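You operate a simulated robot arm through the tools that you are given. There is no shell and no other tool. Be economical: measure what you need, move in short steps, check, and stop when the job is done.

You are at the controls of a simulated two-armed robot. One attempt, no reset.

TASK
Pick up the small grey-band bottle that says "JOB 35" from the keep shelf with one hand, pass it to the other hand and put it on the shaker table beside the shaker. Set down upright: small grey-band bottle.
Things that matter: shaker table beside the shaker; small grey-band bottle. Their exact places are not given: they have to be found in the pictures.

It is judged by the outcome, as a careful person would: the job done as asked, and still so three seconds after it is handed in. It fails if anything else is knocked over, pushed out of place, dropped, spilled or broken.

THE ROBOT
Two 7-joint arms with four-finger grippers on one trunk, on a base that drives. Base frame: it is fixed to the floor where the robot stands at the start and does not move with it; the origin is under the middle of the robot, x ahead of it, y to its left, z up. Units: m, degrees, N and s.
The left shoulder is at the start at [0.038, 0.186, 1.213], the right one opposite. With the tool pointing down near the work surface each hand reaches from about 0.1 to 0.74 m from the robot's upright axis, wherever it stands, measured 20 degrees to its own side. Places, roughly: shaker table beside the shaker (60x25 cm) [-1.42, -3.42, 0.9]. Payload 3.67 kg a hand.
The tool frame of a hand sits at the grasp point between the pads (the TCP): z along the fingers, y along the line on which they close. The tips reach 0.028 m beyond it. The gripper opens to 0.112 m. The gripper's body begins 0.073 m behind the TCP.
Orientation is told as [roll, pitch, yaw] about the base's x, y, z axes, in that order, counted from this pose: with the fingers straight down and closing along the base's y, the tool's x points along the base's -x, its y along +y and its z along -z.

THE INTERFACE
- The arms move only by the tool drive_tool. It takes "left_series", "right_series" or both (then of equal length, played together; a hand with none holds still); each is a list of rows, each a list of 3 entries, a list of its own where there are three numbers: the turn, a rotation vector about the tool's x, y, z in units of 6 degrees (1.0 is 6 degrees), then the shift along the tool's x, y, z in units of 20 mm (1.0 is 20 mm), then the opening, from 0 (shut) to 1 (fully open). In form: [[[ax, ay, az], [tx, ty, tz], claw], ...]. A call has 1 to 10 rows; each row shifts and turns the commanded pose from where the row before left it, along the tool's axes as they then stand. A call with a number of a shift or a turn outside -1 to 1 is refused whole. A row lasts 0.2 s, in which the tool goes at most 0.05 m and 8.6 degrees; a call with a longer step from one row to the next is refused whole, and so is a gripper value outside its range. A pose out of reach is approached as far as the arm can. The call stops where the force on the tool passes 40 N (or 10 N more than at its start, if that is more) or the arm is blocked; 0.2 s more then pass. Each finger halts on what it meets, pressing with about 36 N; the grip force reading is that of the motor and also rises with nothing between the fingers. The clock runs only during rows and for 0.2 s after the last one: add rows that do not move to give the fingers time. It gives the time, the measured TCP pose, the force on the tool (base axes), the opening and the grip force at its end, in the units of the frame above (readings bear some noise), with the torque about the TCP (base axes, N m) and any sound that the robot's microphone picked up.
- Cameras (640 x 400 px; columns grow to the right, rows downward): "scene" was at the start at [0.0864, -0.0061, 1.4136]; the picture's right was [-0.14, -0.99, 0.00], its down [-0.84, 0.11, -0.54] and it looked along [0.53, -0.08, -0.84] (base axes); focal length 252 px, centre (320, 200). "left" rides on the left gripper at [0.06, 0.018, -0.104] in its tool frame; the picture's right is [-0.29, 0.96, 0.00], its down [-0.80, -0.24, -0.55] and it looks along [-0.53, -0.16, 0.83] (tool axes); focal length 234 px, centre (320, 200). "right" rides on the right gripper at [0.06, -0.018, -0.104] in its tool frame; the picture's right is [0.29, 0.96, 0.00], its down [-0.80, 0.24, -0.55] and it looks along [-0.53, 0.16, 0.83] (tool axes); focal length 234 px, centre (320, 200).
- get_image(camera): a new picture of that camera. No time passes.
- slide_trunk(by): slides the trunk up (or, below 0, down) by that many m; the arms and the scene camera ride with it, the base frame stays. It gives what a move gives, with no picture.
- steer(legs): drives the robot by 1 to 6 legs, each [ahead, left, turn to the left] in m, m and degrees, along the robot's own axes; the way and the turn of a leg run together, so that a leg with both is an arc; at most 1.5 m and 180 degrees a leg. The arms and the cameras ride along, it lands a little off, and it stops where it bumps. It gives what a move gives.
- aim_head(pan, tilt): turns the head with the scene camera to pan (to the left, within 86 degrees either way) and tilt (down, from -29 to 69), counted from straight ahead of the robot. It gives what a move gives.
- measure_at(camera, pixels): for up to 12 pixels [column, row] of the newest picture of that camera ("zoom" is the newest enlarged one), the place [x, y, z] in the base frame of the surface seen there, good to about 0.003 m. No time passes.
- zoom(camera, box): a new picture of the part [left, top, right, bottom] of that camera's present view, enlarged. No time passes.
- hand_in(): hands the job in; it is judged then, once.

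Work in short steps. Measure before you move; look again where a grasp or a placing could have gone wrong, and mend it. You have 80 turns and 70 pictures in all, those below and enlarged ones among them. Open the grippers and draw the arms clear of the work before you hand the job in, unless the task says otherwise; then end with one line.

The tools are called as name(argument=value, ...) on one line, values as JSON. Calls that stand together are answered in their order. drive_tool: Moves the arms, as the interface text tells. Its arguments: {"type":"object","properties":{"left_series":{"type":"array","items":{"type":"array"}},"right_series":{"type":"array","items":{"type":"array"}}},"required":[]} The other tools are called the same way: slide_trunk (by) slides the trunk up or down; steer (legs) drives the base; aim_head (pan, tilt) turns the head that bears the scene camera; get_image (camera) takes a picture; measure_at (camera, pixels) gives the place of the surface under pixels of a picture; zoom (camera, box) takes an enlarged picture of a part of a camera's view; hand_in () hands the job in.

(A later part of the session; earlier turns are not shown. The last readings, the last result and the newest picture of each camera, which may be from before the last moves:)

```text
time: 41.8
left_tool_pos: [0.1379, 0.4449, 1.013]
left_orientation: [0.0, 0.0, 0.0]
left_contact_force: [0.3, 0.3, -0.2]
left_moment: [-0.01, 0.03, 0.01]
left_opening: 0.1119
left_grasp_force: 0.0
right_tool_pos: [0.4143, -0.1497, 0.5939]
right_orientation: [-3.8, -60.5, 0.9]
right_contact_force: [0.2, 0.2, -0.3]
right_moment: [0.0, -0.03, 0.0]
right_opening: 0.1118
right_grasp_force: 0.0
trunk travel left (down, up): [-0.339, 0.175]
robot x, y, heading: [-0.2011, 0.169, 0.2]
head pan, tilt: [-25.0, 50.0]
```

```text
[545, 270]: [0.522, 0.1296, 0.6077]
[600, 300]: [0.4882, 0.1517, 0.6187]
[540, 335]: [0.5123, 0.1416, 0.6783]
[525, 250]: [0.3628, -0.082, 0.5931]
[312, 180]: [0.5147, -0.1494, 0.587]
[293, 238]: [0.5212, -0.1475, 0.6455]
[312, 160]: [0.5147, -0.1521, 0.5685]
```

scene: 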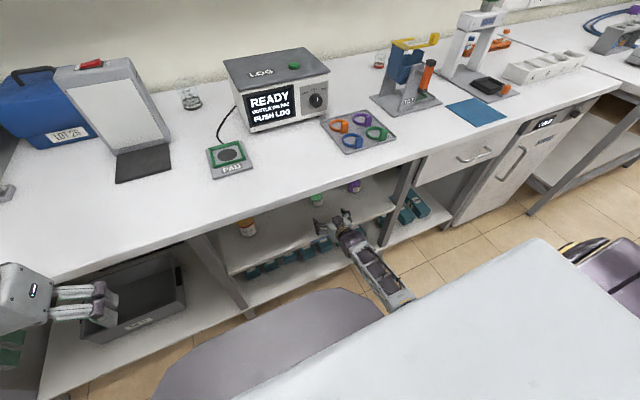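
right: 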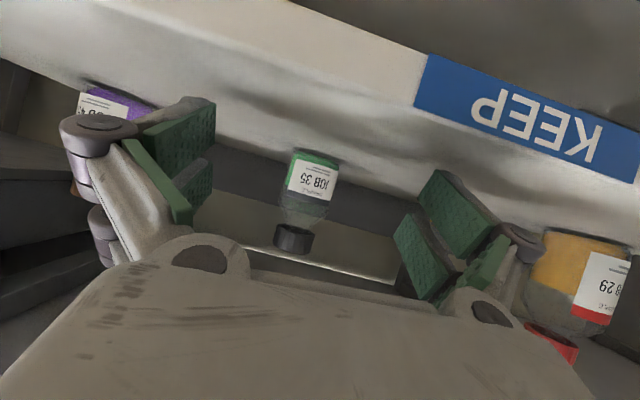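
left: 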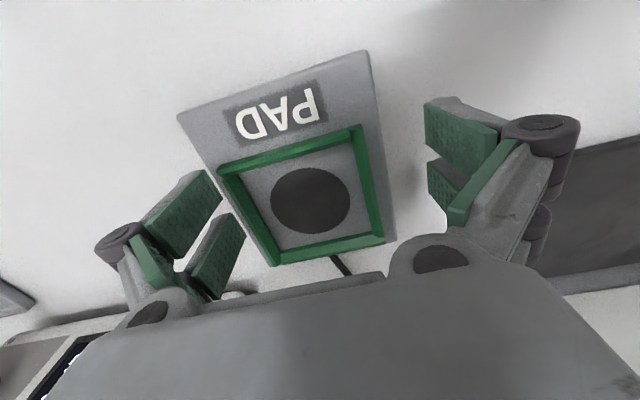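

Plenty of clearance. I drive the last 0.12 m so the TCP comes to the bottle's axis (0.536).

steer(legs=[[0.12, 0, 0]])

get_image(camera="right")

```text
time: 43.1
left_tool_pos: [0.2557, 0.4459, 1.0137]
left_orientation: [0.0, 0.1, 0.1]
left_contact_force: [0.0, 0.8, 0.0]
left_moment: [-0.01, 0.04, 0.0]
left_opening: 0.1123
left_grasp_force: 0.2
right_tool_pos: [0.5339, -0.1483, 0.5929]
right_orientation: [-3.8, -60.4, 1.1]
right_contact_force: [0.4, 0.3, -0.4]
right_moment: [0.0, -0.04, -0.01]
right_opening: 0.1123
right_grasp_force: 0.0
trunk travel left (down, up): [-0.339, 0.175]
robot x, y, heading: [-0.0823, 0.1682, 0.4]
head pan, tilt: [-25.0, 50.0]
```

```text
43 pictures are left
```

right: 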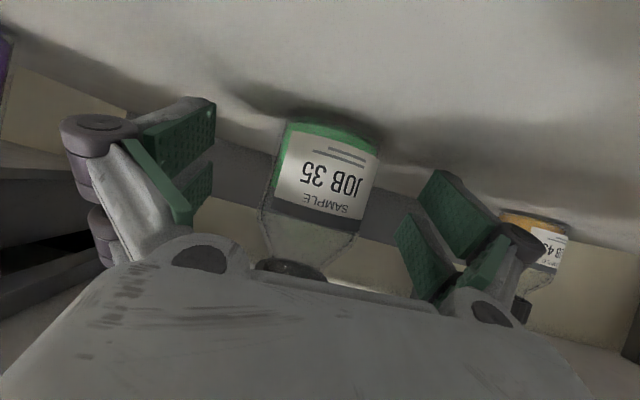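

The bottle (JOB 35) sits between the pads with no contact. I close gradually and hold.

drive_tool(right_series=[[[0, 0, 0], [0, 0, 0], 0.7], [[0, 0, 0], [0, 0, 0], 0.5], [[0, 0, 0], [0, 0, 0], 0.4], [[0, 0, 0], [0, 0, 0], 0.3], [[0, 0, 0], [0, 0, 0], 0.2], [[0, 0, 0], [0, 0, 0], 0.2], [[0, 0, 0], [0, 0, 0], 0.2]])

get_image(camera="right")

```text
time: 44.7
left_tool_pos: [0.2556, 0.4468, 1.0142]
left_orientation: [0.0, 0.0, 0.2]
left_contact_force: [-0.3, -0.2, -0.4]
left_moment: [-0.02, 0.01, 0.01]
left_opening: 0.1121
left_grasp_force: 0.0
right_tool_pos: [0.5348, -0.1492, 0.596]
right_orientation: [-3.7, -60.5, 1.2]
right_contact_force: [4.2, 2.1, 12.3]
right_moment: [0.41, -0.23, -0.08]
right_opening: 0.0549
right_grasp_force: 35.5
trunk travel left (down, up): [-0.339, 0.175]
robot x, y, heading: [-0.0795, 0.1722, 0.2]
head pan, tilt: [-25.0, 50.0]
```

```text
42 pictures are left
```

right: 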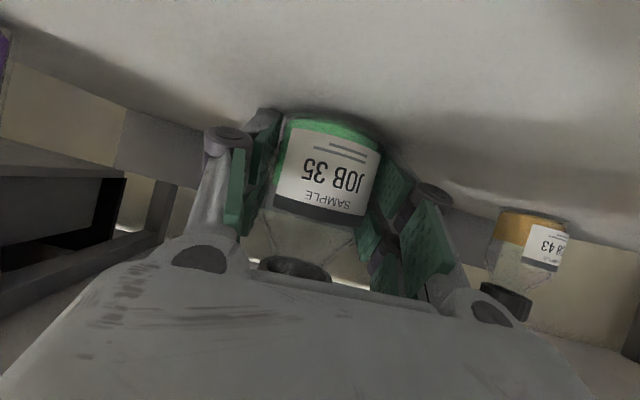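

Gripped at 5.5 cm opening, 35 N; the label shows the grey band. I lift straight up 3 cm and then back the base out 0.3 m.

drive_tool(right_series=[[[0, 0, 0], [-0.44, 0, -0.25], 0.2], [[0, 0, 0], [-0.44, 0, -0.25], 0.2], [[0, 0, 0], [-0.44, 0, -0.25], 0.2], [[0, 0, 0], [0, 0, 0], 0.2]])

get_image(camera="right")

```text
time: 45.7
left_tool_pos: [0.2564, 0.4454, 1.0142]
left_orientation: [0.0, 0.0, 0.2]
left_contact_force: [0.3, -0.6, -0.3]
left_moment: [-0.02, 0.01, -0.01]
left_opening: 0.1121
left_grasp_force: 0.0
right_tool_pos: [0.5329, -0.1463, 0.6239]
right_orientation: [-3.8, -60.4, 1.1]
right_contact_force: [-0.8, -0.9, -0.2]
right_moment: [0.01, 0.04, 0.03]
right_opening: 0.0546
right_grasp_force: 35.9
trunk travel left (down, up): [-0.339, 0.175]
robot x, y, heading: [-0.0807, 0.1703, 0.1]
head pan, tilt: [-25.0, 50.0]
```

```text
41 pictures are left
```

right: 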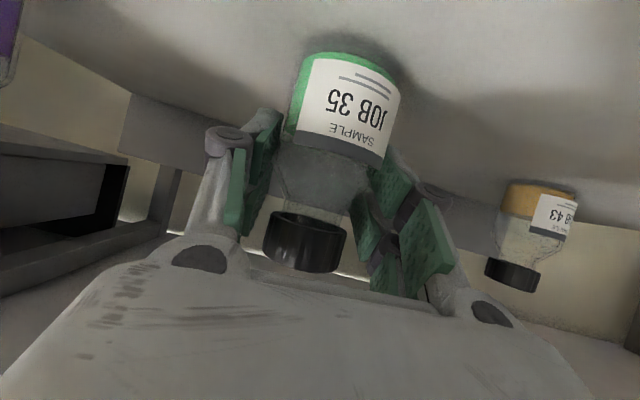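

The bottle seems to have shifted within the picture by ~60 px, so I check whether it is actually rising with the hand.

measure_at(camera="right", pixels=[[345, 100], [350, 60], [350, 52], [305, 260], [305, 268], [335, 180], [350, 35]])

zoom(camera="right", box=[220, 20, 460, 300])

```text
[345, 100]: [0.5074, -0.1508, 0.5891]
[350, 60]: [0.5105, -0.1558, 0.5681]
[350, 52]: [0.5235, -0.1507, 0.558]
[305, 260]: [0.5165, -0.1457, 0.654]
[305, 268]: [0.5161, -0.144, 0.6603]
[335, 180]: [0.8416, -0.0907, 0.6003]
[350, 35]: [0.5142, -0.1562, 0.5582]
```

```text
1.43 times, centred on (340, 160) of right
```

zoom: 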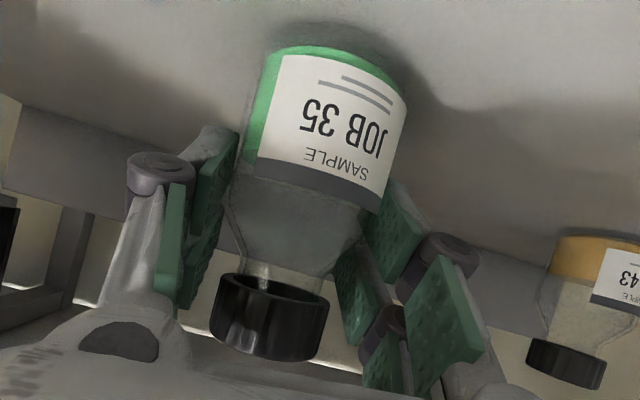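

The bottle is still on the shelf (base z≈0.559) and upright: the pads slid up it. I open gently, and look at the pad geometry before regripping.

drive_tool(right_series=[[[0, 0, 0], [0, 0, 0], 0.55], [[0, 0, 0], [0, 0, 0], 0.7], [[0, 0, 0], [0, 0, 0], 0.8], [[0, 0, 0], [0, 0, 0], 0.8]])

zoom(camera="right", box=[120, 20, 560, 300])

measure_at(camera="zoom", pixels=[[340, 170], [330, 100], [290, 140], [385, 140], [270, 360], [180, 250], [130, 200], [420, 270], [470, 300], [500, 330], [120, 130], [445, 220]])

```text
time: 46.7
left_tool_pos: [0.2551, 0.4475, 1.0135]
left_orientation: [0.0, 0.1, 0.3]
left_contact_force: [0.2, -0.3, -0.6]
left_moment: [0.01, -0.01, 0.01]
left_opening: 0.112
left_grasp_force: 0.0
right_tool_pos: [0.5334, -0.1482, 0.625]
right_orientation: [-3.8, -60.4, 1.1]
right_contact_force: [-0.7, -0.9, 0.2]
right_moment: [-0.01, 0.06, -0.03]
right_opening: 0.0894
right_grasp_force: 0.1
trunk travel left (down, up): [-0.339, 0.175]
robot x, y, heading: [-0.0818, 0.1692, 0.3]
head pan, tilt: [-25.0, 50.0]
```

```text
1.43 times, centred on (340, 160) of right
```

zoom: 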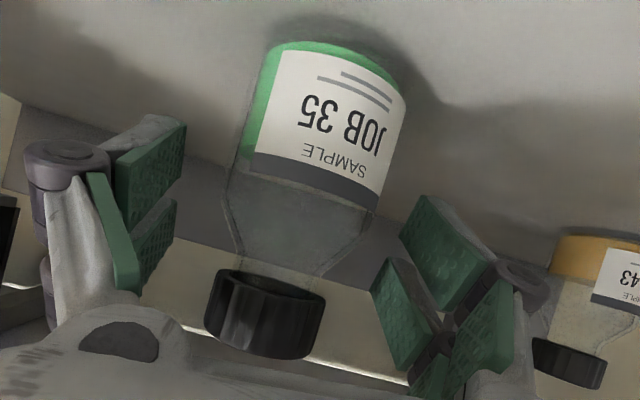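

```text
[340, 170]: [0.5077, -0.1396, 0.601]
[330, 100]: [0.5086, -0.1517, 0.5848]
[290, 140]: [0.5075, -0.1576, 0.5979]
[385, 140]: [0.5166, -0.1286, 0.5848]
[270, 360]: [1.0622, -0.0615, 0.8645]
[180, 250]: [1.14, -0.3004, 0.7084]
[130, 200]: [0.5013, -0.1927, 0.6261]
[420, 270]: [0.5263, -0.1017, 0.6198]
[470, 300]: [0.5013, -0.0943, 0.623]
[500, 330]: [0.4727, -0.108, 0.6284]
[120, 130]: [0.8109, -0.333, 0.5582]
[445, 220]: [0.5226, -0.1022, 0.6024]
```

The bottle stands undisturbed. I lower back to z≈0.588 and close fully (command 0), then lift only a few millimetres and read the force.

drive_tool(right_series=[[[0, 0, 0], [0.5, 0, 0.35], 0.9], [[0, 0, 0], [0.5, 0, 0.35], 0.9], [[0, 0, 0], [0.5, 0, 0.35], 0.9], [[0, 0, 0], [0.1, 0, 0.05], 0.9]])

drive_tool(right_series=[[[0, 0, 0], [0, 0, 0], 0.6], [[0, 0, 0], [0, 0, 0], 0.5], [[0, 0, 0], [0, 0, 0], 0.3], [[0, 0, 0], [0, 0, 0], 0], [[0, 0, 0], [0, 0, 0], 0], [[0, 0, 0], [0, 0, 0], 0], [[0, 0, 0], [0, 0, 0], 0]])

zoom(camera="right", box=[160, 60, 500, 300])

```text
time: 47.7
left_tool_pos: [0.2557, 0.4471, 1.0143]
left_orientation: [-0.2, 0.0, 0.2]
left_contact_force: [-0.2, 0.8, -0.8]
left_moment: [0.0, 0.01, -0.01]
left_opening: 0.1121
left_grasp_force: 0.1
right_tool_pos: [0.5402, -0.1498, 0.5898]
right_orientation: [-3.6, -61.0, 1.0]
right_contact_force: [1.4, 0.9, 13.7]
right_moment: [0.82, -0.1, -0.06]
right_opening: 0.1042
right_grasp_force: 2.2
trunk travel left (down, up): [-0.339, 0.175]
robot x, y, heading: [-0.0839, 0.1695, 0.3]
head pan, tilt: [-25.0, 50.0]
```

```text
time: 48.4
left_tool_pos: [0.2531, 0.4473, 1.0145]
left_orientation: [-0.1, -0.1, 0.2]
left_contact_force: [-0.4, 0.3, 0.2]
left_moment: [0.0, 0.03, 0.07]
left_opening: 0.1122
left_grasp_force: 0.1
right_tool_pos: [0.5418, -0.1458, 0.5949]
right_orientation: [-3.3, -61.6, 0.7]
right_contact_force: [-11.6, 8.7, 27.1]
right_moment: [1.37, 0.17, 0.53]
right_opening: 0.0608
right_grasp_force: 12.8
trunk travel left (down, up): [-0.339, 0.175]
robot x, y, heading: [-0.0802, 0.1688, 0.0]
head pan, tilt: [-25.0, 50.0]
stopped in row 3 (right hand): the force on the tool passed its limit at 46 N (the readings are from after the stop); the commanded pose is now the measured one
```

```text
1.67 times, centred on (330, 180) of right
```

zoom: 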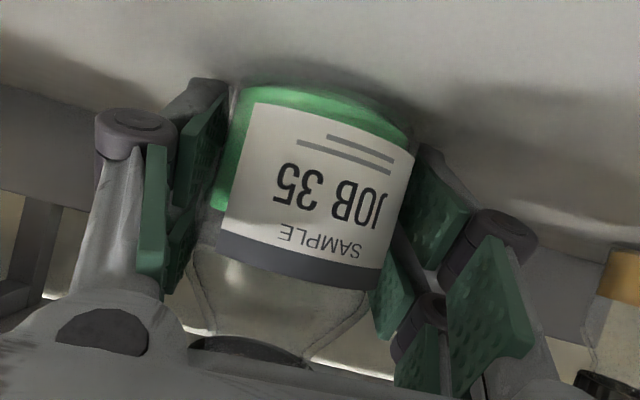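

The fingertips are bearing on the shelf (13–27 N up). I open, rise 1 cm, and flatten the hand by 15° about the TCP so the pads sit square on the straight body.

drive_tool(right_series=[[[0, 0, 0], [0, 0, 0], 0.75], [[0, 0, 0], [0, 0, 0], 0.85], [[0, 0, 0], [-0.3, 0, -0.3], 0.85], [[0, 0, 0], [-0.3, 0, -0.3], 0.85], [[0, -0.5, 0], [0, 0, 0], 0.85], [[0, -0.5, 0], [0, 0, 0], 0.85], [[0, -0.5, 0], [0, 0, 0], 0.85], [[0, -0.5, 0], [0, 0, 0], 0.85], [[0, -0.5, 0], [0, 0, 0], 0.85], [[0, 0, 0], [0, 0, 0], 0.85]])

get_image(camera="right")

```text
time: 50.3
left_tool_pos: [0.253, 0.4474, 1.0141]
left_orientation: [-0.1, -0.1, 0.2]
left_contact_force: [-0.1, 0.1, -0.5]
left_moment: [0.02, 0.04, -0.03]
left_opening: 0.1119
left_grasp_force: 0.1
right_tool_pos: [0.5382, -0.1474, 0.6128]
right_orientation: [-7.4, -74.9, 4.9]
right_contact_force: [0.8, 0.7, 7.2]
right_moment: [-0.03, 0.64, -0.05]
right_opening: 0.0954
right_grasp_force: 0.1
trunk travel left (down, up): [-0.339, 0.175]
robot x, y, heading: [-0.083, 0.1671, 0.2]
head pan, tilt: [-25.0, 50.0]
stopped in row 9 (right hand): the force on the tool passed its limit at 52 N (the readings are from after the stop); the commanded pose is now the measured one
```

```text
37 pictures are left
```

right: 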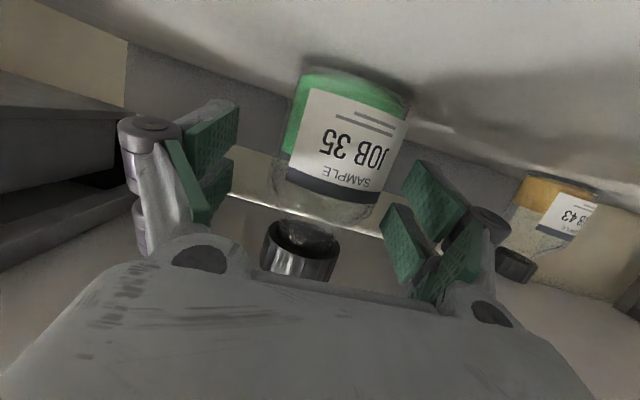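

Flattening made the underside of the hand meet the shelf. I rotate back to ≈-62° and set z≈0.604, then check forces.

drive_tool(right_series=[[[0, 0.5, 0], [0, 0, 0], 0.85], [[0, 0.5, 0], [0, 0, 0], 0.85], [[0, 0.5, 0], [0, 0, 0], 0.85], [[0, 0.5, 0], [0, 0, 0], 0.85], [[0, 0, 0], [0, 0, 0], 0.85]])

get_image(camera="right")

measure_at(camera="right", pixels=[[345, 140], [300, 250], [340, 180], [345, 110]])

```text
time: 51.5
left_tool_pos: [0.2553, 0.4477, 1.0138]
left_orientation: [0.0, 0.0, 0.1]
left_contact_force: [-0.2, 1.1, 0.7]
left_moment: [0.03, 0.01, 0.01]
left_opening: 0.1118
left_grasp_force: 0.0
right_tool_pos: [0.5374, -0.1477, 0.6089]
right_orientation: [-4.0, -62.4, 1.4]
right_contact_force: [0.2, -0.7, 0.3]
right_moment: [0.0, -0.05, 0.01]
right_opening: 0.095
right_grasp_force: 0.0
trunk travel left (down, up): [-0.339, 0.175]
robot x, y, heading: [-0.0805, 0.171, 0.2]
head pan, tilt: [-25.0, 50.0]
```

```text
36 pictures are left
```

right: 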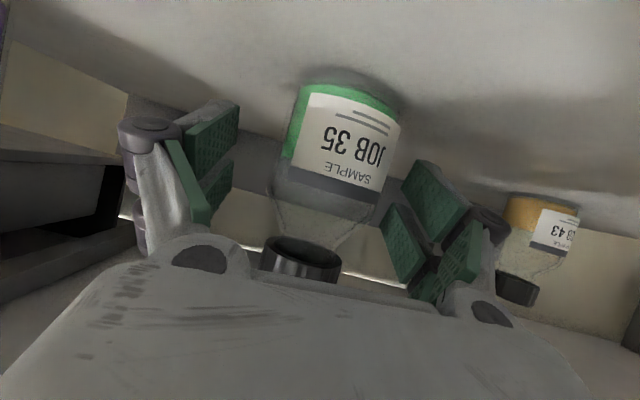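

```text
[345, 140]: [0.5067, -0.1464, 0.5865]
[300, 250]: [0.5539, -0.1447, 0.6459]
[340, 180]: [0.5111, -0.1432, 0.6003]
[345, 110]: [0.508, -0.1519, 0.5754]
```

Forces are zero again and the bottle stands. I lower 8 mm to z≈0.601 and close gradually.

drive_tool(right_series=[[[0, 0, 0], [0.37, -0.1, 0.15], 0.85], [[0, 0, 0], [0, 0, 0], 0.65], [[0, 0, 0], [0, 0, 0], 0.55], [[0, 0, 0], [0, 0, 0], 0.45], [[0, 0, 0], [0, 0, 0], 0.3], [[0, 0, 0], [0, 0, 0], 0.1], [[0, 0, 0], [0, 0, 0], 0.1], [[0, 0, 0], [0, 0, 0], 0.1]])

zoom(camera="right", box=[160, 60, 500, 300])

```text
time: 53.3
left_tool_pos: [0.2558, 0.4457, 1.0142]
left_orientation: [-0.1, 0.0, 0.1]
left_contact_force: [0.8, 0.1, -0.6]
left_moment: [0.0, 0.02, 0.02]
left_opening: 0.1118
left_grasp_force: 0.0
right_tool_pos: [0.5367, -0.1496, 0.6001]
right_orientation: [-4.0, -62.5, 1.4]
right_contact_force: [0.5, 0.7, 2.6]
right_moment: [0.17, 0.02, 0.01]
right_opening: 0.0542
right_grasp_force: 35.9
trunk travel left (down, up): [-0.339, 0.175]
robot x, y, heading: [-0.0805, 0.1699, 0.2]
head pan, tilt: [-25.0, 50.0]
```

```text
1.67 times, centred on (330, 180) of right
```

zoom: 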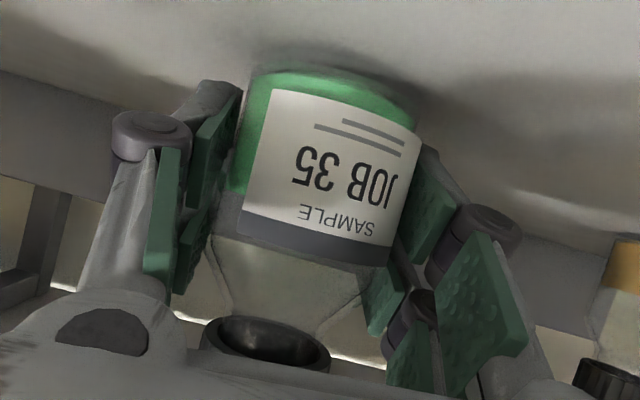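

Clean grip with little shelf load. I lift 1 cm slowly and check.

drive_tool(right_series=[[[0, 0, 0], [-0.11, 0, -0.06], 0.1], [[0, 0, 0], [-0.11, 0, -0.06], 0.1], [[0, 0, 0], [-0.11, 0, -0.06], 0.1], [[0, 0, 0], [-0.11, 0, -0.06], 0.1], [[0, 0, 0], [0, 0, 0], 0.1]])

zoom(camera="right", box=[160, 60, 500, 300])

measure_at(camera="zoom", pixels=[[340, 80], [335, 72], [330, 66], [330, 180], [330, 50]])

```text
time: 54.5
left_tool_pos: [0.2551, 0.4467, 1.0132]
left_orientation: [0.0, 0.0, 0.1]
left_contact_force: [-0.5, -0.8, -0.6]
left_moment: [-0.01, -0.02, 0.01]
left_opening: 0.1121
left_grasp_force: 0.0
right_tool_pos: [0.5361, -0.1514, 0.6101]
right_orientation: [-4.0, -62.5, 1.4]
right_contact_force: [0.7, 0.2, -2.0]
right_moment: [-0.01, 0.01, -0.01]
right_opening: 0.0541
right_grasp_force: 35.9
trunk travel left (down, up): [-0.339, 0.175]
robot x, y, heading: [-0.0815, 0.1684, 0.3]
head pan, tilt: [-25.0, 50.0]
```

```text
1.67 times, centred on (330, 180) of right
```

zoom: 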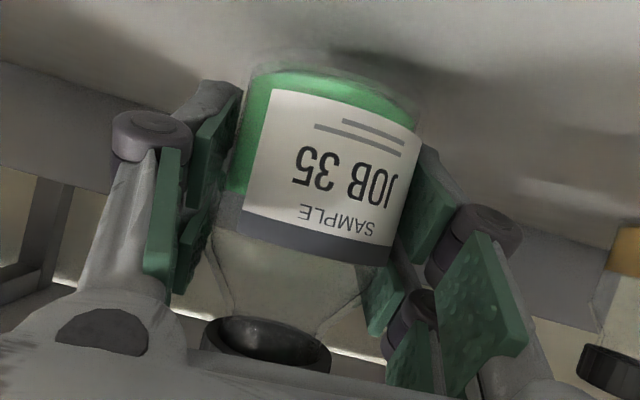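

```text
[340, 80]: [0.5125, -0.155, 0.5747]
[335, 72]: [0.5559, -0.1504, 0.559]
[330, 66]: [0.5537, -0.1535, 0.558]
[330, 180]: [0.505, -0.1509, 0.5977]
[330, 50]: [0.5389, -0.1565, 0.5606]
```

The bottle now rises with the hand (same place in the picture, gap below it). I lift 2 cm more and back out 0.27 m.

drive_tool(right_series=[[[0, 0, 0], [-0.22, 0, -0.12], 0.1], [[0, 0, 0], [-0.22, 0, -0.12], 0.1], [[0, 0, 0], [-0.22, 0, -0.12], 0.1], [[0, 0, 0], [-0.22, 0, -0.12], 0.1], [[0, 0, 0], [0, 0, 0], 0.1]])

steer(legs=[[-0.27, 0, 0]])

get_image(camera="right")

```text
time: 55.7
left_tool_pos: [0.2555, 0.4456, 1.0136]
left_orientation: [-0.1, 0.0, 0.1]
left_contact_force: [-0.2, 0.8, 1.1]
left_moment: [-0.02, -0.03, -0.01]
left_opening: 0.1121
left_grasp_force: 0.0
right_tool_pos: [0.5354, -0.1497, 0.6308]
right_orientation: [-4.0, -62.3, 1.3]
right_contact_force: [-0.3, -0.2, -2.7]
right_moment: [-0.01, -0.01, 0.02]
right_opening: 0.0541
right_grasp_force: 36.1
trunk travel left (down, up): [-0.339, 0.175]
robot x, y, heading: [-0.0833, 0.1719, 0.3]
head pan, tilt: [-25.0, 50.0]
```

```text
time: 57.7
left_tool_pos: [-0.0206, 0.4463, 1.0143]
left_orientation: [0.0, 0.1, 0.3]
left_contact_force: [-1.3, 0.0, 0.0]
left_moment: [0.01, -0.03, -0.04]
left_opening: 0.112
left_grasp_force: 0.0
right_tool_pos: [0.2617, -0.1486, 0.6307]
right_orientation: [-4.0, -62.5, 1.6]
right_contact_force: [-0.3, -0.1, -1.4]
right_moment: [-0.01, 0.04, -0.02]
right_opening: 0.0541
right_grasp_force: 36.3
trunk travel left (down, up): [-0.339, 0.175]
robot x, y, heading: [-0.3582, 0.1669, 0.8]
head pan, tilt: [-25.0, 50.0]
```

```text
33 pictures are left
```

right: 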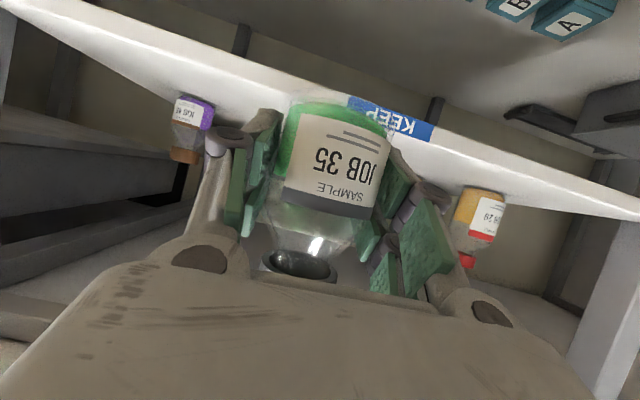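

The bottle is out of the shelf and securely held. I raise it with the arm, retracting from the desk edge first, then up and inward.

drive_tool(right_series=[[[0, 0, 0], [-0.66, 0, -0.9], 0.1], [[0, 0, 0], [-0.66, 0, -0.9], 0.1], [[0, 0, 0], [-0.66, 0, -0.9], 0.1], [[0, 0, 0], [-0.66, 0, -0.9], 0.1], [[0, 0, 0], [-0.66, 0, -0.9], 0.1], [[0, 0, 0], [-0.66, 0, -0.9], 0.1], [[0, 0, 0], [-0.66, 0, -0.9], 0.1], [[0, 0, 0], [-0.66, 0, -0.9], 0.1], [[0, 0, 0], [-0.66, 0, -0.9], 0.1], [[0, 0, 0], [-0.66, 0, -0.9], 0.1]])

drive_tool(right_series=[[[0, 0, 0], [-0.75, 0.6, -0.39], 0.1], [[0, 0, 0], [-0.75, 0.6, -0.39], 0.1], [[0, 0, 0], [-0.75, 0.6, -0.39], 0.1], [[0, 0, 0], [-0.75, 0.6, -0.39], 0.1], [[0, 0, 0], [-0.75, 0.6, -0.39], 0.1], [[0, 0, 0], [-0.75, 0.6, -0.39], 0.1], [[0, 0, 0], [-0.75, 0.6, -0.39], 0.1], [[0, 0, 0], [-0.75, 0.6, -0.39], 0.1], [[0, 0, 0], [-0.75, 0.6, -0.39], 0.1], [[0, 0, 0], [-0.75, 0.6, -0.39], 0.1]])

aim_head(pan=0, tilt=45)

get_image(camera="scene")

```text
time: 59.9
left_tool_pos: [-0.0208, 0.4461, 1.0136]
left_orientation: [0.0, 0.0, 0.2]
left_contact_force: [0.6, -0.3, -0.2]
left_moment: [0.01, -0.01, -0.02]
left_opening: 0.1122
left_grasp_force: 0.0
right_tool_pos: [0.1646, -0.1391, 0.8304]
right_orientation: [-4.0, -62.5, 1.6]
right_contact_force: [1.0, -0.4, -1.9]
right_moment: [0.03, -0.02, 0.0]
right_opening: 0.054
right_grasp_force: 36.4
trunk travel left (down, up): [-0.339, 0.175]
robot x, y, heading: [-0.3544, 0.1694, 0.5]
head pan, tilt: [-25.0, 50.0]
```

```text
time: 62.1
left_tool_pos: [-0.0211, 0.4475, 1.0144]
left_orientation: [-0.1, -0.1, 0.3]
left_contact_force: [-0.2, 0.1, -0.1]
left_moment: [0.0, 0.0, 0.0]
left_opening: 0.1121
left_grasp_force: 0.1
right_tool_pos: [0.1688, -0.0131, 0.9938]
right_orientation: [-4.4, -62.3, 2.1]
right_contact_force: [-0.3, 0.5, -1.9]
right_moment: [0.01, 0.0, -0.04]
right_opening: 0.0538
right_grasp_force: 36.0
trunk travel left (down, up): [-0.339, 0.175]
robot x, y, heading: [-0.3549, 0.1679, 0.6]
head pan, tilt: [-25.0, 50.0]
```

```text
time: 63.0
left_tool_pos: [-0.0204, 0.4463, 1.0129]
left_orientation: [0.0, 0.1, 0.4]
left_contact_force: [0.6, -0.1, 0.0]
left_moment: [-0.01, 0.0, -0.03]
left_opening: 0.1119
left_grasp_force: 0.0
right_tool_pos: [0.168, -0.014, 0.9959]
right_orientation: [-4.1, -62.4, 1.6]
right_contact_force: [0.3, -0.2, -2.1]
right_moment: [-0.01, -0.02, 0.0]
right_opening: 0.0541
right_grasp_force: 35.5
trunk travel left (down, up): [-0.339, 0.175]
robot x, y, heading: [-0.3598, 0.167, 0.2]
head pan, tilt: [0.0, 45.0]
```

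```text
32 pictures are left
```

scene: 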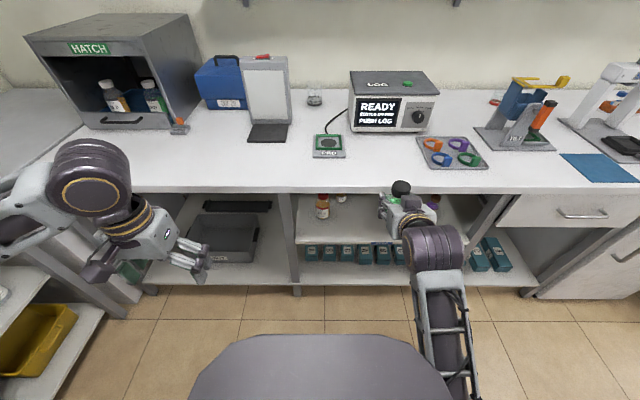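

The bottle's cap is at (401,187) above the right hand. I measure it and raise the left hand well above.

measure_at(camera="scene", pixels=[[400, 182], [401, 188], [393, 190], [410, 190], [401, 196], [392, 203]])

drive_tool(left_series=[[[0, 0, 0], [-0.5, 0, -1], 1], [[0, 0, 0], [-0.5, 0, -1], 1], [[0, 0, 0], [-0.5, 0, -1], 1], [[0, 0, 0], [-0.5, 0, -1], 1], [[0, 0, 0], [-0.5, 0, -1], 1], [[0, 0, 0], [-0.5, 0, -1], 1], [[0, 0, 0], [-0.5, 0, -1], 1], [[0, 0, 0], [-0.5, 0, -1], 1]])

```text
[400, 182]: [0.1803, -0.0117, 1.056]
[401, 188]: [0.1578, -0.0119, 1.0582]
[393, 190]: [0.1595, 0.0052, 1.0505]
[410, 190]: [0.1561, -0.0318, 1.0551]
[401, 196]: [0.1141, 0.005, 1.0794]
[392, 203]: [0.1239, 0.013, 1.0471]
```

```text
time: 64.8
left_tool_pos: [0.0599, 0.4448, 1.1745]
left_orientation: [0.0, 0.1, 0.3]
left_contact_force: [0.3, -0.3, -0.5]
left_moment: [0.03, 0.01, 0.05]
left_opening: 0.1121
left_grasp_force: 0.0
right_tool_pos: [0.1676, -0.0135, 0.9951]
right_orientation: [-3.9, -62.4, 1.5]
right_contact_force: [-0.4, 0.1, -2.2]
right_moment: [-0.03, -0.01, -0.02]
right_opening: 0.054
right_grasp_force: 35.9
trunk travel left (down, up): [-0.339, 0.175]
robot x, y, heading: [-0.3562, 0.1696, 0.4]
head pan, tilt: [0.0, 45.0]
```

Cap top ≈(0.170, -0.012, 1.057). I bring the left hand over at z≈1.19 in two calls.

drive_tool(left_series=[[[0, 0, 0], [-0.3, -1, -0.1], 1], [[0, 0, 0], [-0.3, -1, -0.1], 1], [[0, 0, 0], [-0.3, -1, -0.1], 1], [[0, 0, 0], [-0.3, -1, -0.1], 1], [[0, 0, 0], [-0.3, -1, -0.1], 1], [[0, 0, 0], [-0.3, -1, -0.1], 1], [[0, 0, 0], [-0.3, -1, -0.1], 1], [[0, 0, 0], [-0.3, -1, -0.1], 1], [[0, 0, 0], [-0.3, -1, -0.1], 1], [[0, 0, 0], [-0.3, -1, -0.1], 1]])

drive_tool(left_series=[[[0, 0, 0], [-0.25, -1, 0], 1], [[0, 0, 0], [-0.25, -1, 0], 1], [[0, 0, 0], [-0.25, -1, 0], 1], [[0, 0, 0], [-0.25, -1, 0], 1], [[0, 0, 0], [-0.25, -1, 0], 1], [[0, 0, 0], [-0.25, -1, 0], 1], [[0, 0, 0], [-0.25, -1, 0], 1], [[0, 0, 0], [-0.25, -1, 0], 1], [[0, 0, 0], [-0.25, -1, 0], 1], [[0, 0, 0], [-0.25, -1, 0], 1]])

get_image(camera="left")

get_image(camera="scene")

```text
time: 67.0
left_tool_pos: [0.1223, 0.2456, 1.1938]
left_orientation: [0.0, -0.1, 0.4]
left_contact_force: [-0.3, 0.0, -0.3]
left_moment: [0.0, 0.02, 0.0]
left_opening: 0.1118
left_grasp_force: 0.0
right_tool_pos: [0.1689, -0.0131, 0.9958]
right_orientation: [-3.8, -62.5, 1.4]
right_contact_force: [-0.1, -0.6, -2.5]
right_moment: [0.04, 0.01, 0.03]
right_opening: 0.054
right_grasp_force: 35.8
trunk travel left (down, up): [-0.339, 0.175]
robot x, y, heading: [-0.3567, 0.1691, 0.3]
head pan, tilt: [0.0, 45.0]
```

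```text
time: 69.2
left_tool_pos: [0.1709, 0.0455, 1.195]
left_orientation: [-0.1, 0.0, 0.3]
left_contact_force: [-0.1, -0.7, -0.5]
left_moment: [0.02, 0.0, 0.0]
left_opening: 0.1119
left_grasp_force: 0.1
right_tool_pos: [0.1672, -0.0139, 0.9951]
right_orientation: [-4.0, -62.5, 1.6]
right_contact_force: [0.2, -0.6, -1.9]
right_moment: [0.01, -0.02, 0.0]
right_opening: 0.0542
right_grasp_force: 36.0
trunk travel left (down, up): [-0.339, 0.175]
robot x, y, heading: [-0.3554, 0.1694, 0.5]
head pan, tilt: [0.0, 45.0]
```

```text
31 pictures are left
```

left: 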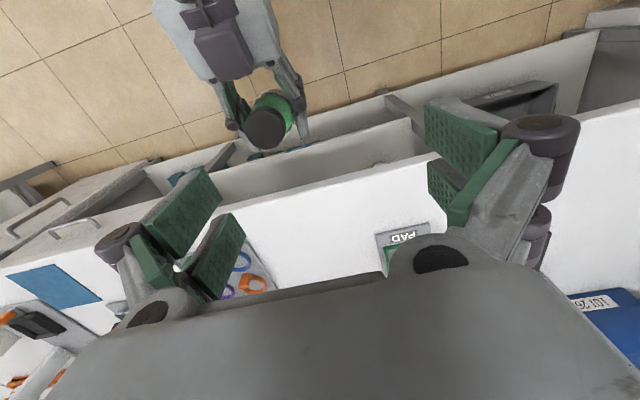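

```text
30 pictures are left
```

scene: 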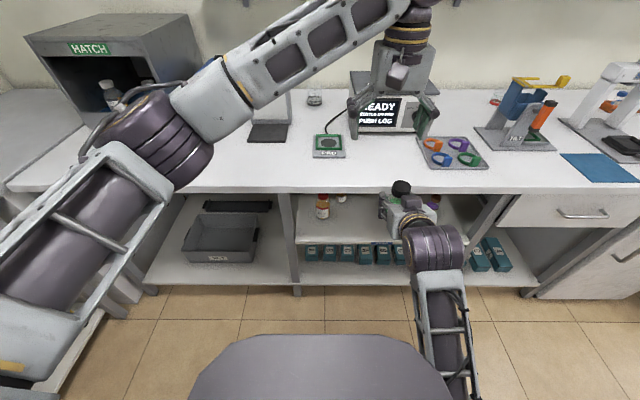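

The left camera sees the cap at (267,127) and a box on the right hand at (222,45). I measure cap centre and those heights.

measure_at(camera="left", pixels=[[267, 127], [248, 127], [286, 127], [267, 110], [267, 146], [222, 45], [200, 15], [240, 75], [300, 90], [230, 122]])

```text
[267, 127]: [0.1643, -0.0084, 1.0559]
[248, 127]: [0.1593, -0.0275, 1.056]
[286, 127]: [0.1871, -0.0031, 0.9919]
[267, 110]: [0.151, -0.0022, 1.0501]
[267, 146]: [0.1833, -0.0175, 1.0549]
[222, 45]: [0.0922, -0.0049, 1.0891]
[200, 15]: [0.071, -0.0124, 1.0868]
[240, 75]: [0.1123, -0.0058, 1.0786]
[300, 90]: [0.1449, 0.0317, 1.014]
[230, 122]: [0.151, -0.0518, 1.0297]
```

Cap centre ≈(0.168, -0.012), top 1.056. I centre the left hand over it and descend to z≈1.095, then verify.

drive_tool(left_series=[[[0, 0, 0], [0.02, -0.95, 0], 1], [[0, 0, 0], [0.02, -0.95, 0], 1], [[0, 0, 0], [0.02, -0.95, 0], 1], [[0, 0, 0], [0, 0, 1], 1], [[0, 0, 0], [0, 0, 1], 1], [[0, 0, 0], [0, 0, 1], 1], [[0, 0, 0], [0, 0, 1], 1], [[0, 0, 0], [0, 0, 1], 1], [[0, 0, 0], [0, 0, 0], 1]])

get_image(camera="left")

zoom(camera="scene", box=[330, 60, 490, 260])

```text
time: 71.2
left_tool_pos: [0.1696, -0.0103, 1.0929]
left_orientation: [0.0, 0.0, 0.3]
left_contact_force: [-0.1, 0.1, 0.2]
left_moment: [0.01, 0.03, 0.01]
left_opening: 0.1121
left_grasp_force: 0.1
right_tool_pos: [0.1687, -0.0126, 0.9947]
right_orientation: [-4.0, -62.5, 1.5]
right_contact_force: [0.0, -0.3, -1.6]
right_moment: [0.02, 0.01, 0.02]
right_opening: 0.054
right_grasp_force: 36.3
trunk travel left (down, up): [-0.339, 0.175]
robot x, y, heading: [-0.3569, 0.1707, 0.5]
head pan, tilt: [0.0, 45.0]
```

```text
29 pictures are left
```

left: 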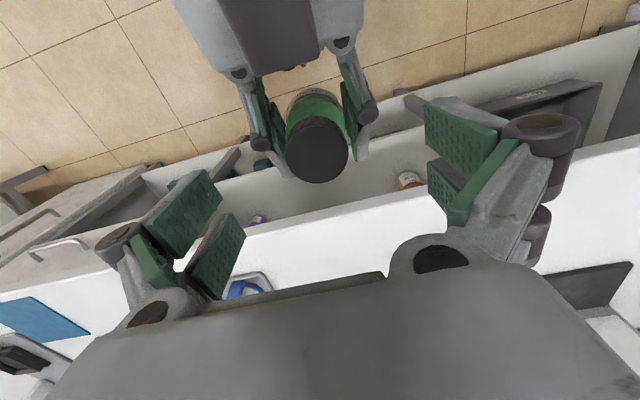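

```text
2.00 times, centred on (410, 160) of scene
```

zoom: 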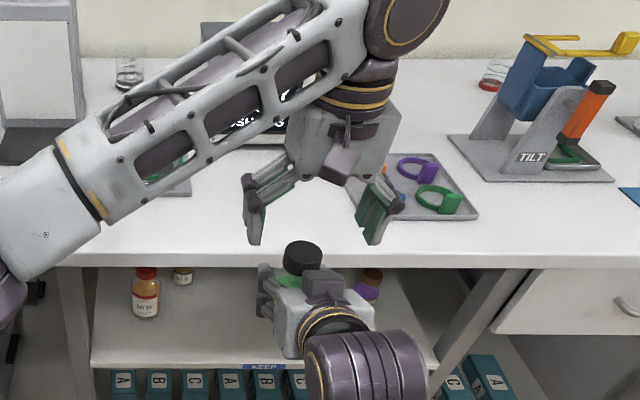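

Aligned. I descend 2 cm so the pads span the upper cap, then close gradually on it while the right keeps holding.

drive_tool(left_series=[[[0, 0, 0], [0, -0.05, 0.55], 1], [[0, 0, 0], [0, 0, 0.55], 1], [[0, 0, 0], [0, 0, 0], 0.75], [[0, 0, 0], [0, 0, 0], 0.55]])

get_image(camera="left")

```text
time: 72.2
left_tool_pos: [0.1714, -0.0106, 1.0708]
left_orientation: [-0.1, 0.0, 0.3]
left_contact_force: [-0.1, 0.2, -0.4]
left_moment: [0.0, 0.0, -0.01]
left_opening: 0.0616
left_grasp_force: 0.0
right_tool_pos: [0.1686, -0.013, 0.9956]
right_orientation: [-4.0, -62.5, 1.5]
right_contact_force: [-0.3, -0.5, -2.1]
right_moment: [-0.04, -0.01, 0.01]
right_opening: 0.0542
right_grasp_force: 36.3
trunk travel left (down, up): [-0.339, 0.175]
robot x, y, heading: [-0.3583, 0.1676, 0.4]
head pan, tilt: [0.0, 45.0]
```

```text
27 pictures are left
```

left: 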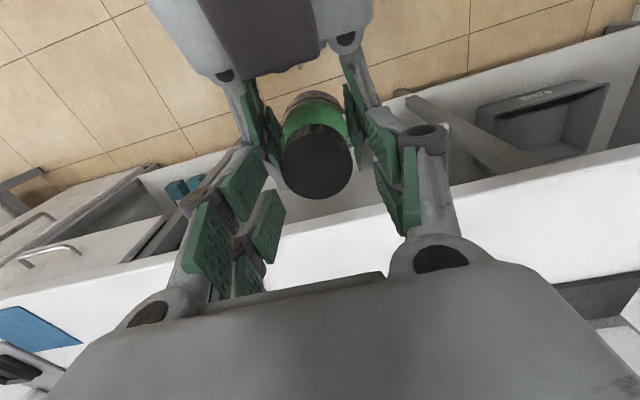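

No contact so far; the pads flank the cap. I finish closing.

drive_tool(left_series=[[[0, 0, 0], [0, 0, 0], 0.45], [[0, 0, 0], [0, 0, 0], 0.38], [[0, 0, 0], [0, 0, 0], 0.3], [[0, 0, 0], [0, 0, 0], 0.2], [[0, 0, 0], [0, 0, 0], 0.05], [[0, 0, 0], [0, 0, 0], 0.05]])

get_image(camera="left")

```text
time: 73.6
left_tool_pos: [0.1713, -0.0104, 1.0715]
left_orientation: [-0.1, 0.0, 0.3]
left_contact_force: [2.9, -8.4, 0.1]
left_moment: [-0.36, -0.06, 0.03]
left_opening: 0.0387
left_grasp_force: 36.2
right_tool_pos: [0.1678, -0.0123, 0.9953]
right_orientation: [-3.8, -62.4, 1.4]
right_contact_force: [-2.7, 9.0, -2.0]
right_moment: [-0.24, -0.09, -0.06]
right_opening: 0.0541
right_grasp_force: 36.0
trunk travel left (down, up): [-0.339, 0.175]
robot x, y, heading: [-0.3602, 0.1682, 0.2]
head pan, tilt: [0.0, 45.0]
```

```text
26 pictures are left
```

left: 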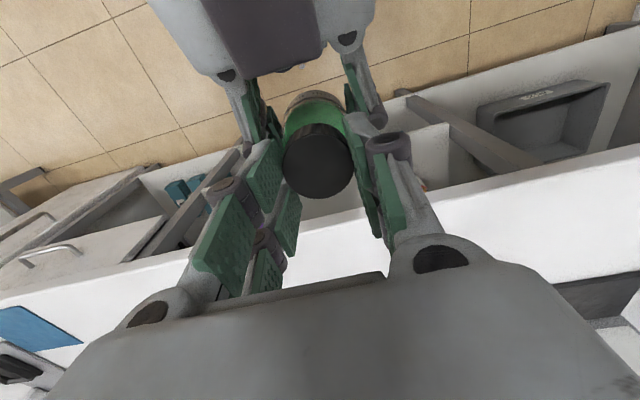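

The left holds the cap at 3.9 cm with 36 N. I relieve the small side load (2 mm in -y), then open the right hand.

drive_tool(left_series=[[[0, 0, 0], [0, -0.08, 0], 0.05], [[0, 0, 0], [0, 0, 0], 0.05], [[0, 0, 0], [0, 0, 0], 0.05], [[0, 0, 0], [0, 0, 0], 0.05], [[0, 0, 0], [0, 0, 0], 0.05], [[0, 0, 0], [0, 0, 0], 0.05], [[0, 0, 0], [0, 0, 0], 0.05]], right_series=[[[0, 0, 0], [0, 0, 0], 0.1], [[0, 0, 0], [0, 0, 0], 0.5], [[0, 0, 0], [0, 0, 0], 0.6], [[0, 0, 0], [0, 0, 0], 0.75], [[0, 0, 0], [0, 0, 0], 0.9], [[0, 0, 0], [0, 0, 0], 1], [[0, 0, 0], [0, 0, 0], 1]])

get_image(camera="left")

```text
time: 75.2
left_tool_pos: [0.1717, -0.0123, 1.0712]
left_orientation: [0.0, 0.0, 0.3]
left_contact_force: [-0.1, 0.0, -0.8]
left_moment: [0.03, 0.01, 0.0]
left_opening: 0.0387
left_grasp_force: 36.0
right_tool_pos: [0.1678, -0.0136, 0.9942]
right_orientation: [-4.1, -62.4, 1.5]
right_contact_force: [0.0, 0.7, -0.6]
right_moment: [0.0, -0.02, 0.01]
right_opening: 0.1121
right_grasp_force: 0.1
trunk travel left (down, up): [-0.339, 0.175]
robot x, y, heading: [-0.3554, 0.1691, 0.2]
head pan, tilt: [0.0, 45.0]
```

```text
25 pictures are left
```

left: 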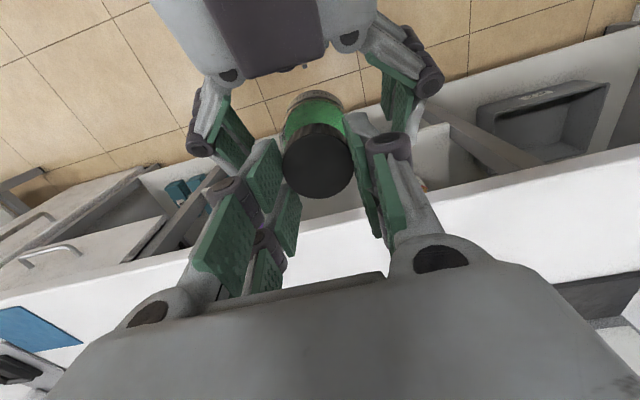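

The bottle hangs steadily from the left hand; the right is free. I retract the right hand straight back, then outward.

drive_tool(right_series=[[[0, 0, 0], [0.46, 0, -0.89], 1], [[0, 0, 0], [0.46, 0, -0.89], 1], [[0, 0, 0], [0.46, 0, -0.89], 1], [[0, 0, 0], [0.46, 0, -0.89], 1], [[0, 0, 0], [0, -1, 0], 1], [[0, 0, 0], [0, -1, 0], 1], [[0, 0, 0], [0, -1, 0], 1], [[0, 0, 0], [0, -1, 0], 1], [[0, 0, 0], [0, -1, 0], 1], [[0, 0, 0], [0, -1, 0], 1]])

get_image(camera="scene")

```text
time: 77.4
left_tool_pos: [0.1713, -0.0128, 1.0701]
left_orientation: [0.1, 0.1, 0.3]
left_contact_force: [-0.1, 0.0, -0.3]
left_moment: [0.03, 0.01, -0.02]
left_opening: 0.0058
left_grasp_force: 0.1
right_tool_pos: [0.1401, -0.1111, 0.9683]
right_orientation: [-4.0, -62.5, 1.6]
right_contact_force: [1.0, -0.4, 0.3]
right_moment: [0.01, 0.02, 0.02]
right_opening: 0.1118
right_grasp_force: 0.0
right hand out of reach, approached as far as the arm can: row 2, 3, 4, 5, 6, 7, 8
trunk travel left (down, up): [-0.339, 0.175]
robot x, y, heading: [-0.3565, 0.1683, 0.4]
head pan, tilt: [0.0, 45.0]
```

```text
24 pictures are left
```

scene: 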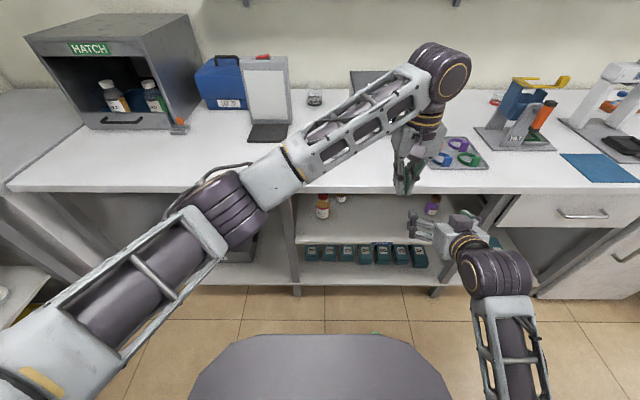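

The left hand has closed to nothing: the right could not retreat as commanded and swept the bottle out sideways. I must find it; a green spot shows at (375,333).

zoom(camera="scene", box=[300, 270, 460, 370])

get_image(camera="left")

get_image(camera="right")

measure_at(camera="scene", pixels=[[375, 333], [380, 334], [372, 332]])

```text
4.00 times, centred on (380, 320) of scene
```

zoom: 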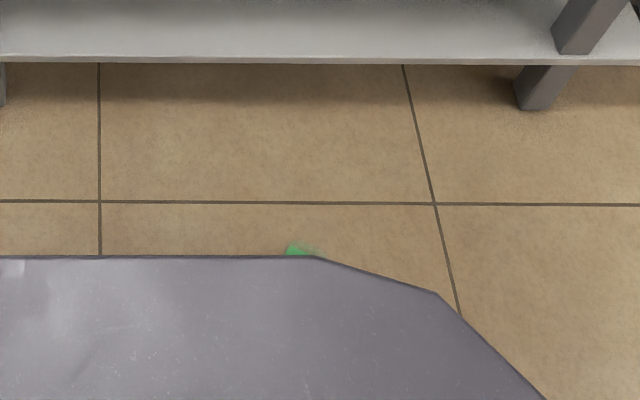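

```text
22 pictures are left
```

left: 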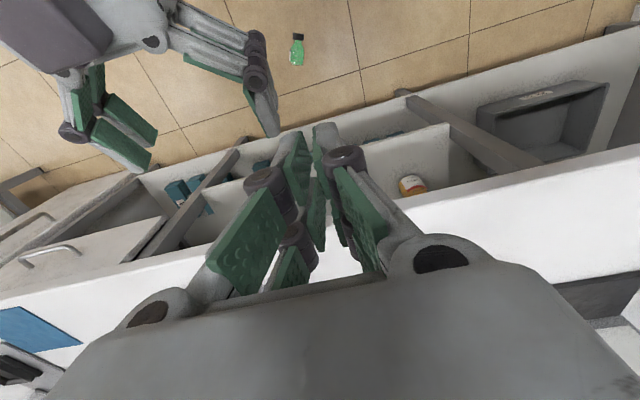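

```text
21 pictures are left
```

right: 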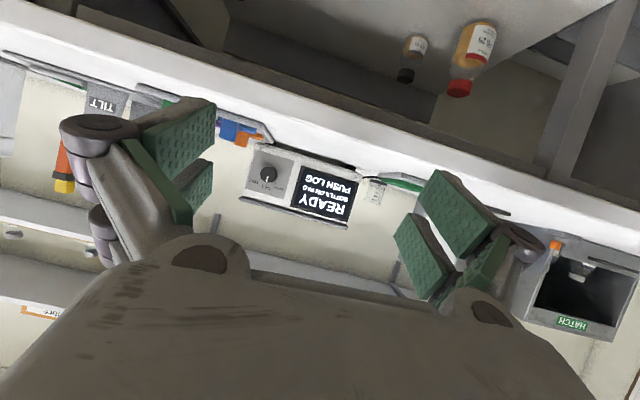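

```text
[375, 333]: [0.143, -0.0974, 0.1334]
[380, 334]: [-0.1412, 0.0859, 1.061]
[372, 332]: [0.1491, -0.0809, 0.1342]
```

The bottle is at (298,50) of the left camera, down near the floor and seemingly whole. I let a little time pass with a motionless row and look again.

drive_tool(left_series=[[[0, 0, 0], [0, 0, 0], 0.3], [[0, 0, 0], [0, 0, 0], 0.6], [[0, 0, 0], [0, 0, 0], 1], [[0, 0, 0], [0, 0, 0], 1], [[0, 0, 0], [0, 0, 0], 1], [[0, 0, 0], [0, 0, 0], 1], [[0, 0, 0], [0, 0, 0], 1], [[0, 0, 0], [0, 0, 0], 1]])

get_image(camera="left")

```text
time: 79.2
left_tool_pos: [0.1716, -0.0115, 1.0713]
left_orientation: [0.0, 0.0, 0.3]
left_contact_force: [-0.3, 0.6, 0.1]
left_moment: [0.0, -0.01, 0.0]
left_opening: 0.1122
left_grasp_force: 0.1
right_tool_pos: [0.1411, -0.1108, 0.9682]
right_orientation: [-3.9, -62.5, 1.5]
right_contact_force: [-0.7, 0.1, -0.7]
right_moment: [0.04, -0.04, 0.02]
right_opening: 0.112
right_grasp_force: 0.1
trunk travel left (down, up): [-0.339, 0.175]
robot x, y, heading: [-0.3554, 0.1672, 0.5]
head pan, tilt: [0.0, 45.0]
```

```text
20 pictures are left
```

left: 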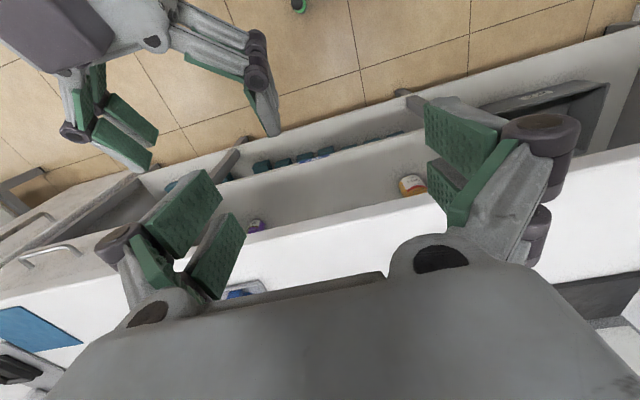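

It has come to rest on the floor nearer the robot, at (300,5). I measure it.

measure_at(camera="left", pixels=[[300, 6], [297, 2], [304, 3], [300, 20]])

zoom(camera="left", box=[250, 0, 350, 62])

```text
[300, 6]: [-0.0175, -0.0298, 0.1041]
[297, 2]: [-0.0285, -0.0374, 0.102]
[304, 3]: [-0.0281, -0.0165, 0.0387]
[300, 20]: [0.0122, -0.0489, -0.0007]
```

```text
6.40 times, centred on (300, 31) of left
```

zoom: 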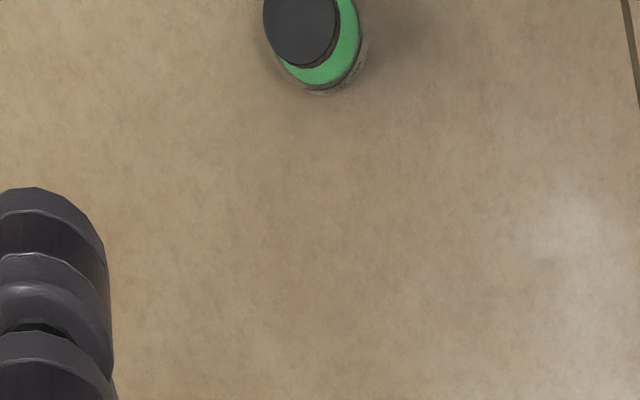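

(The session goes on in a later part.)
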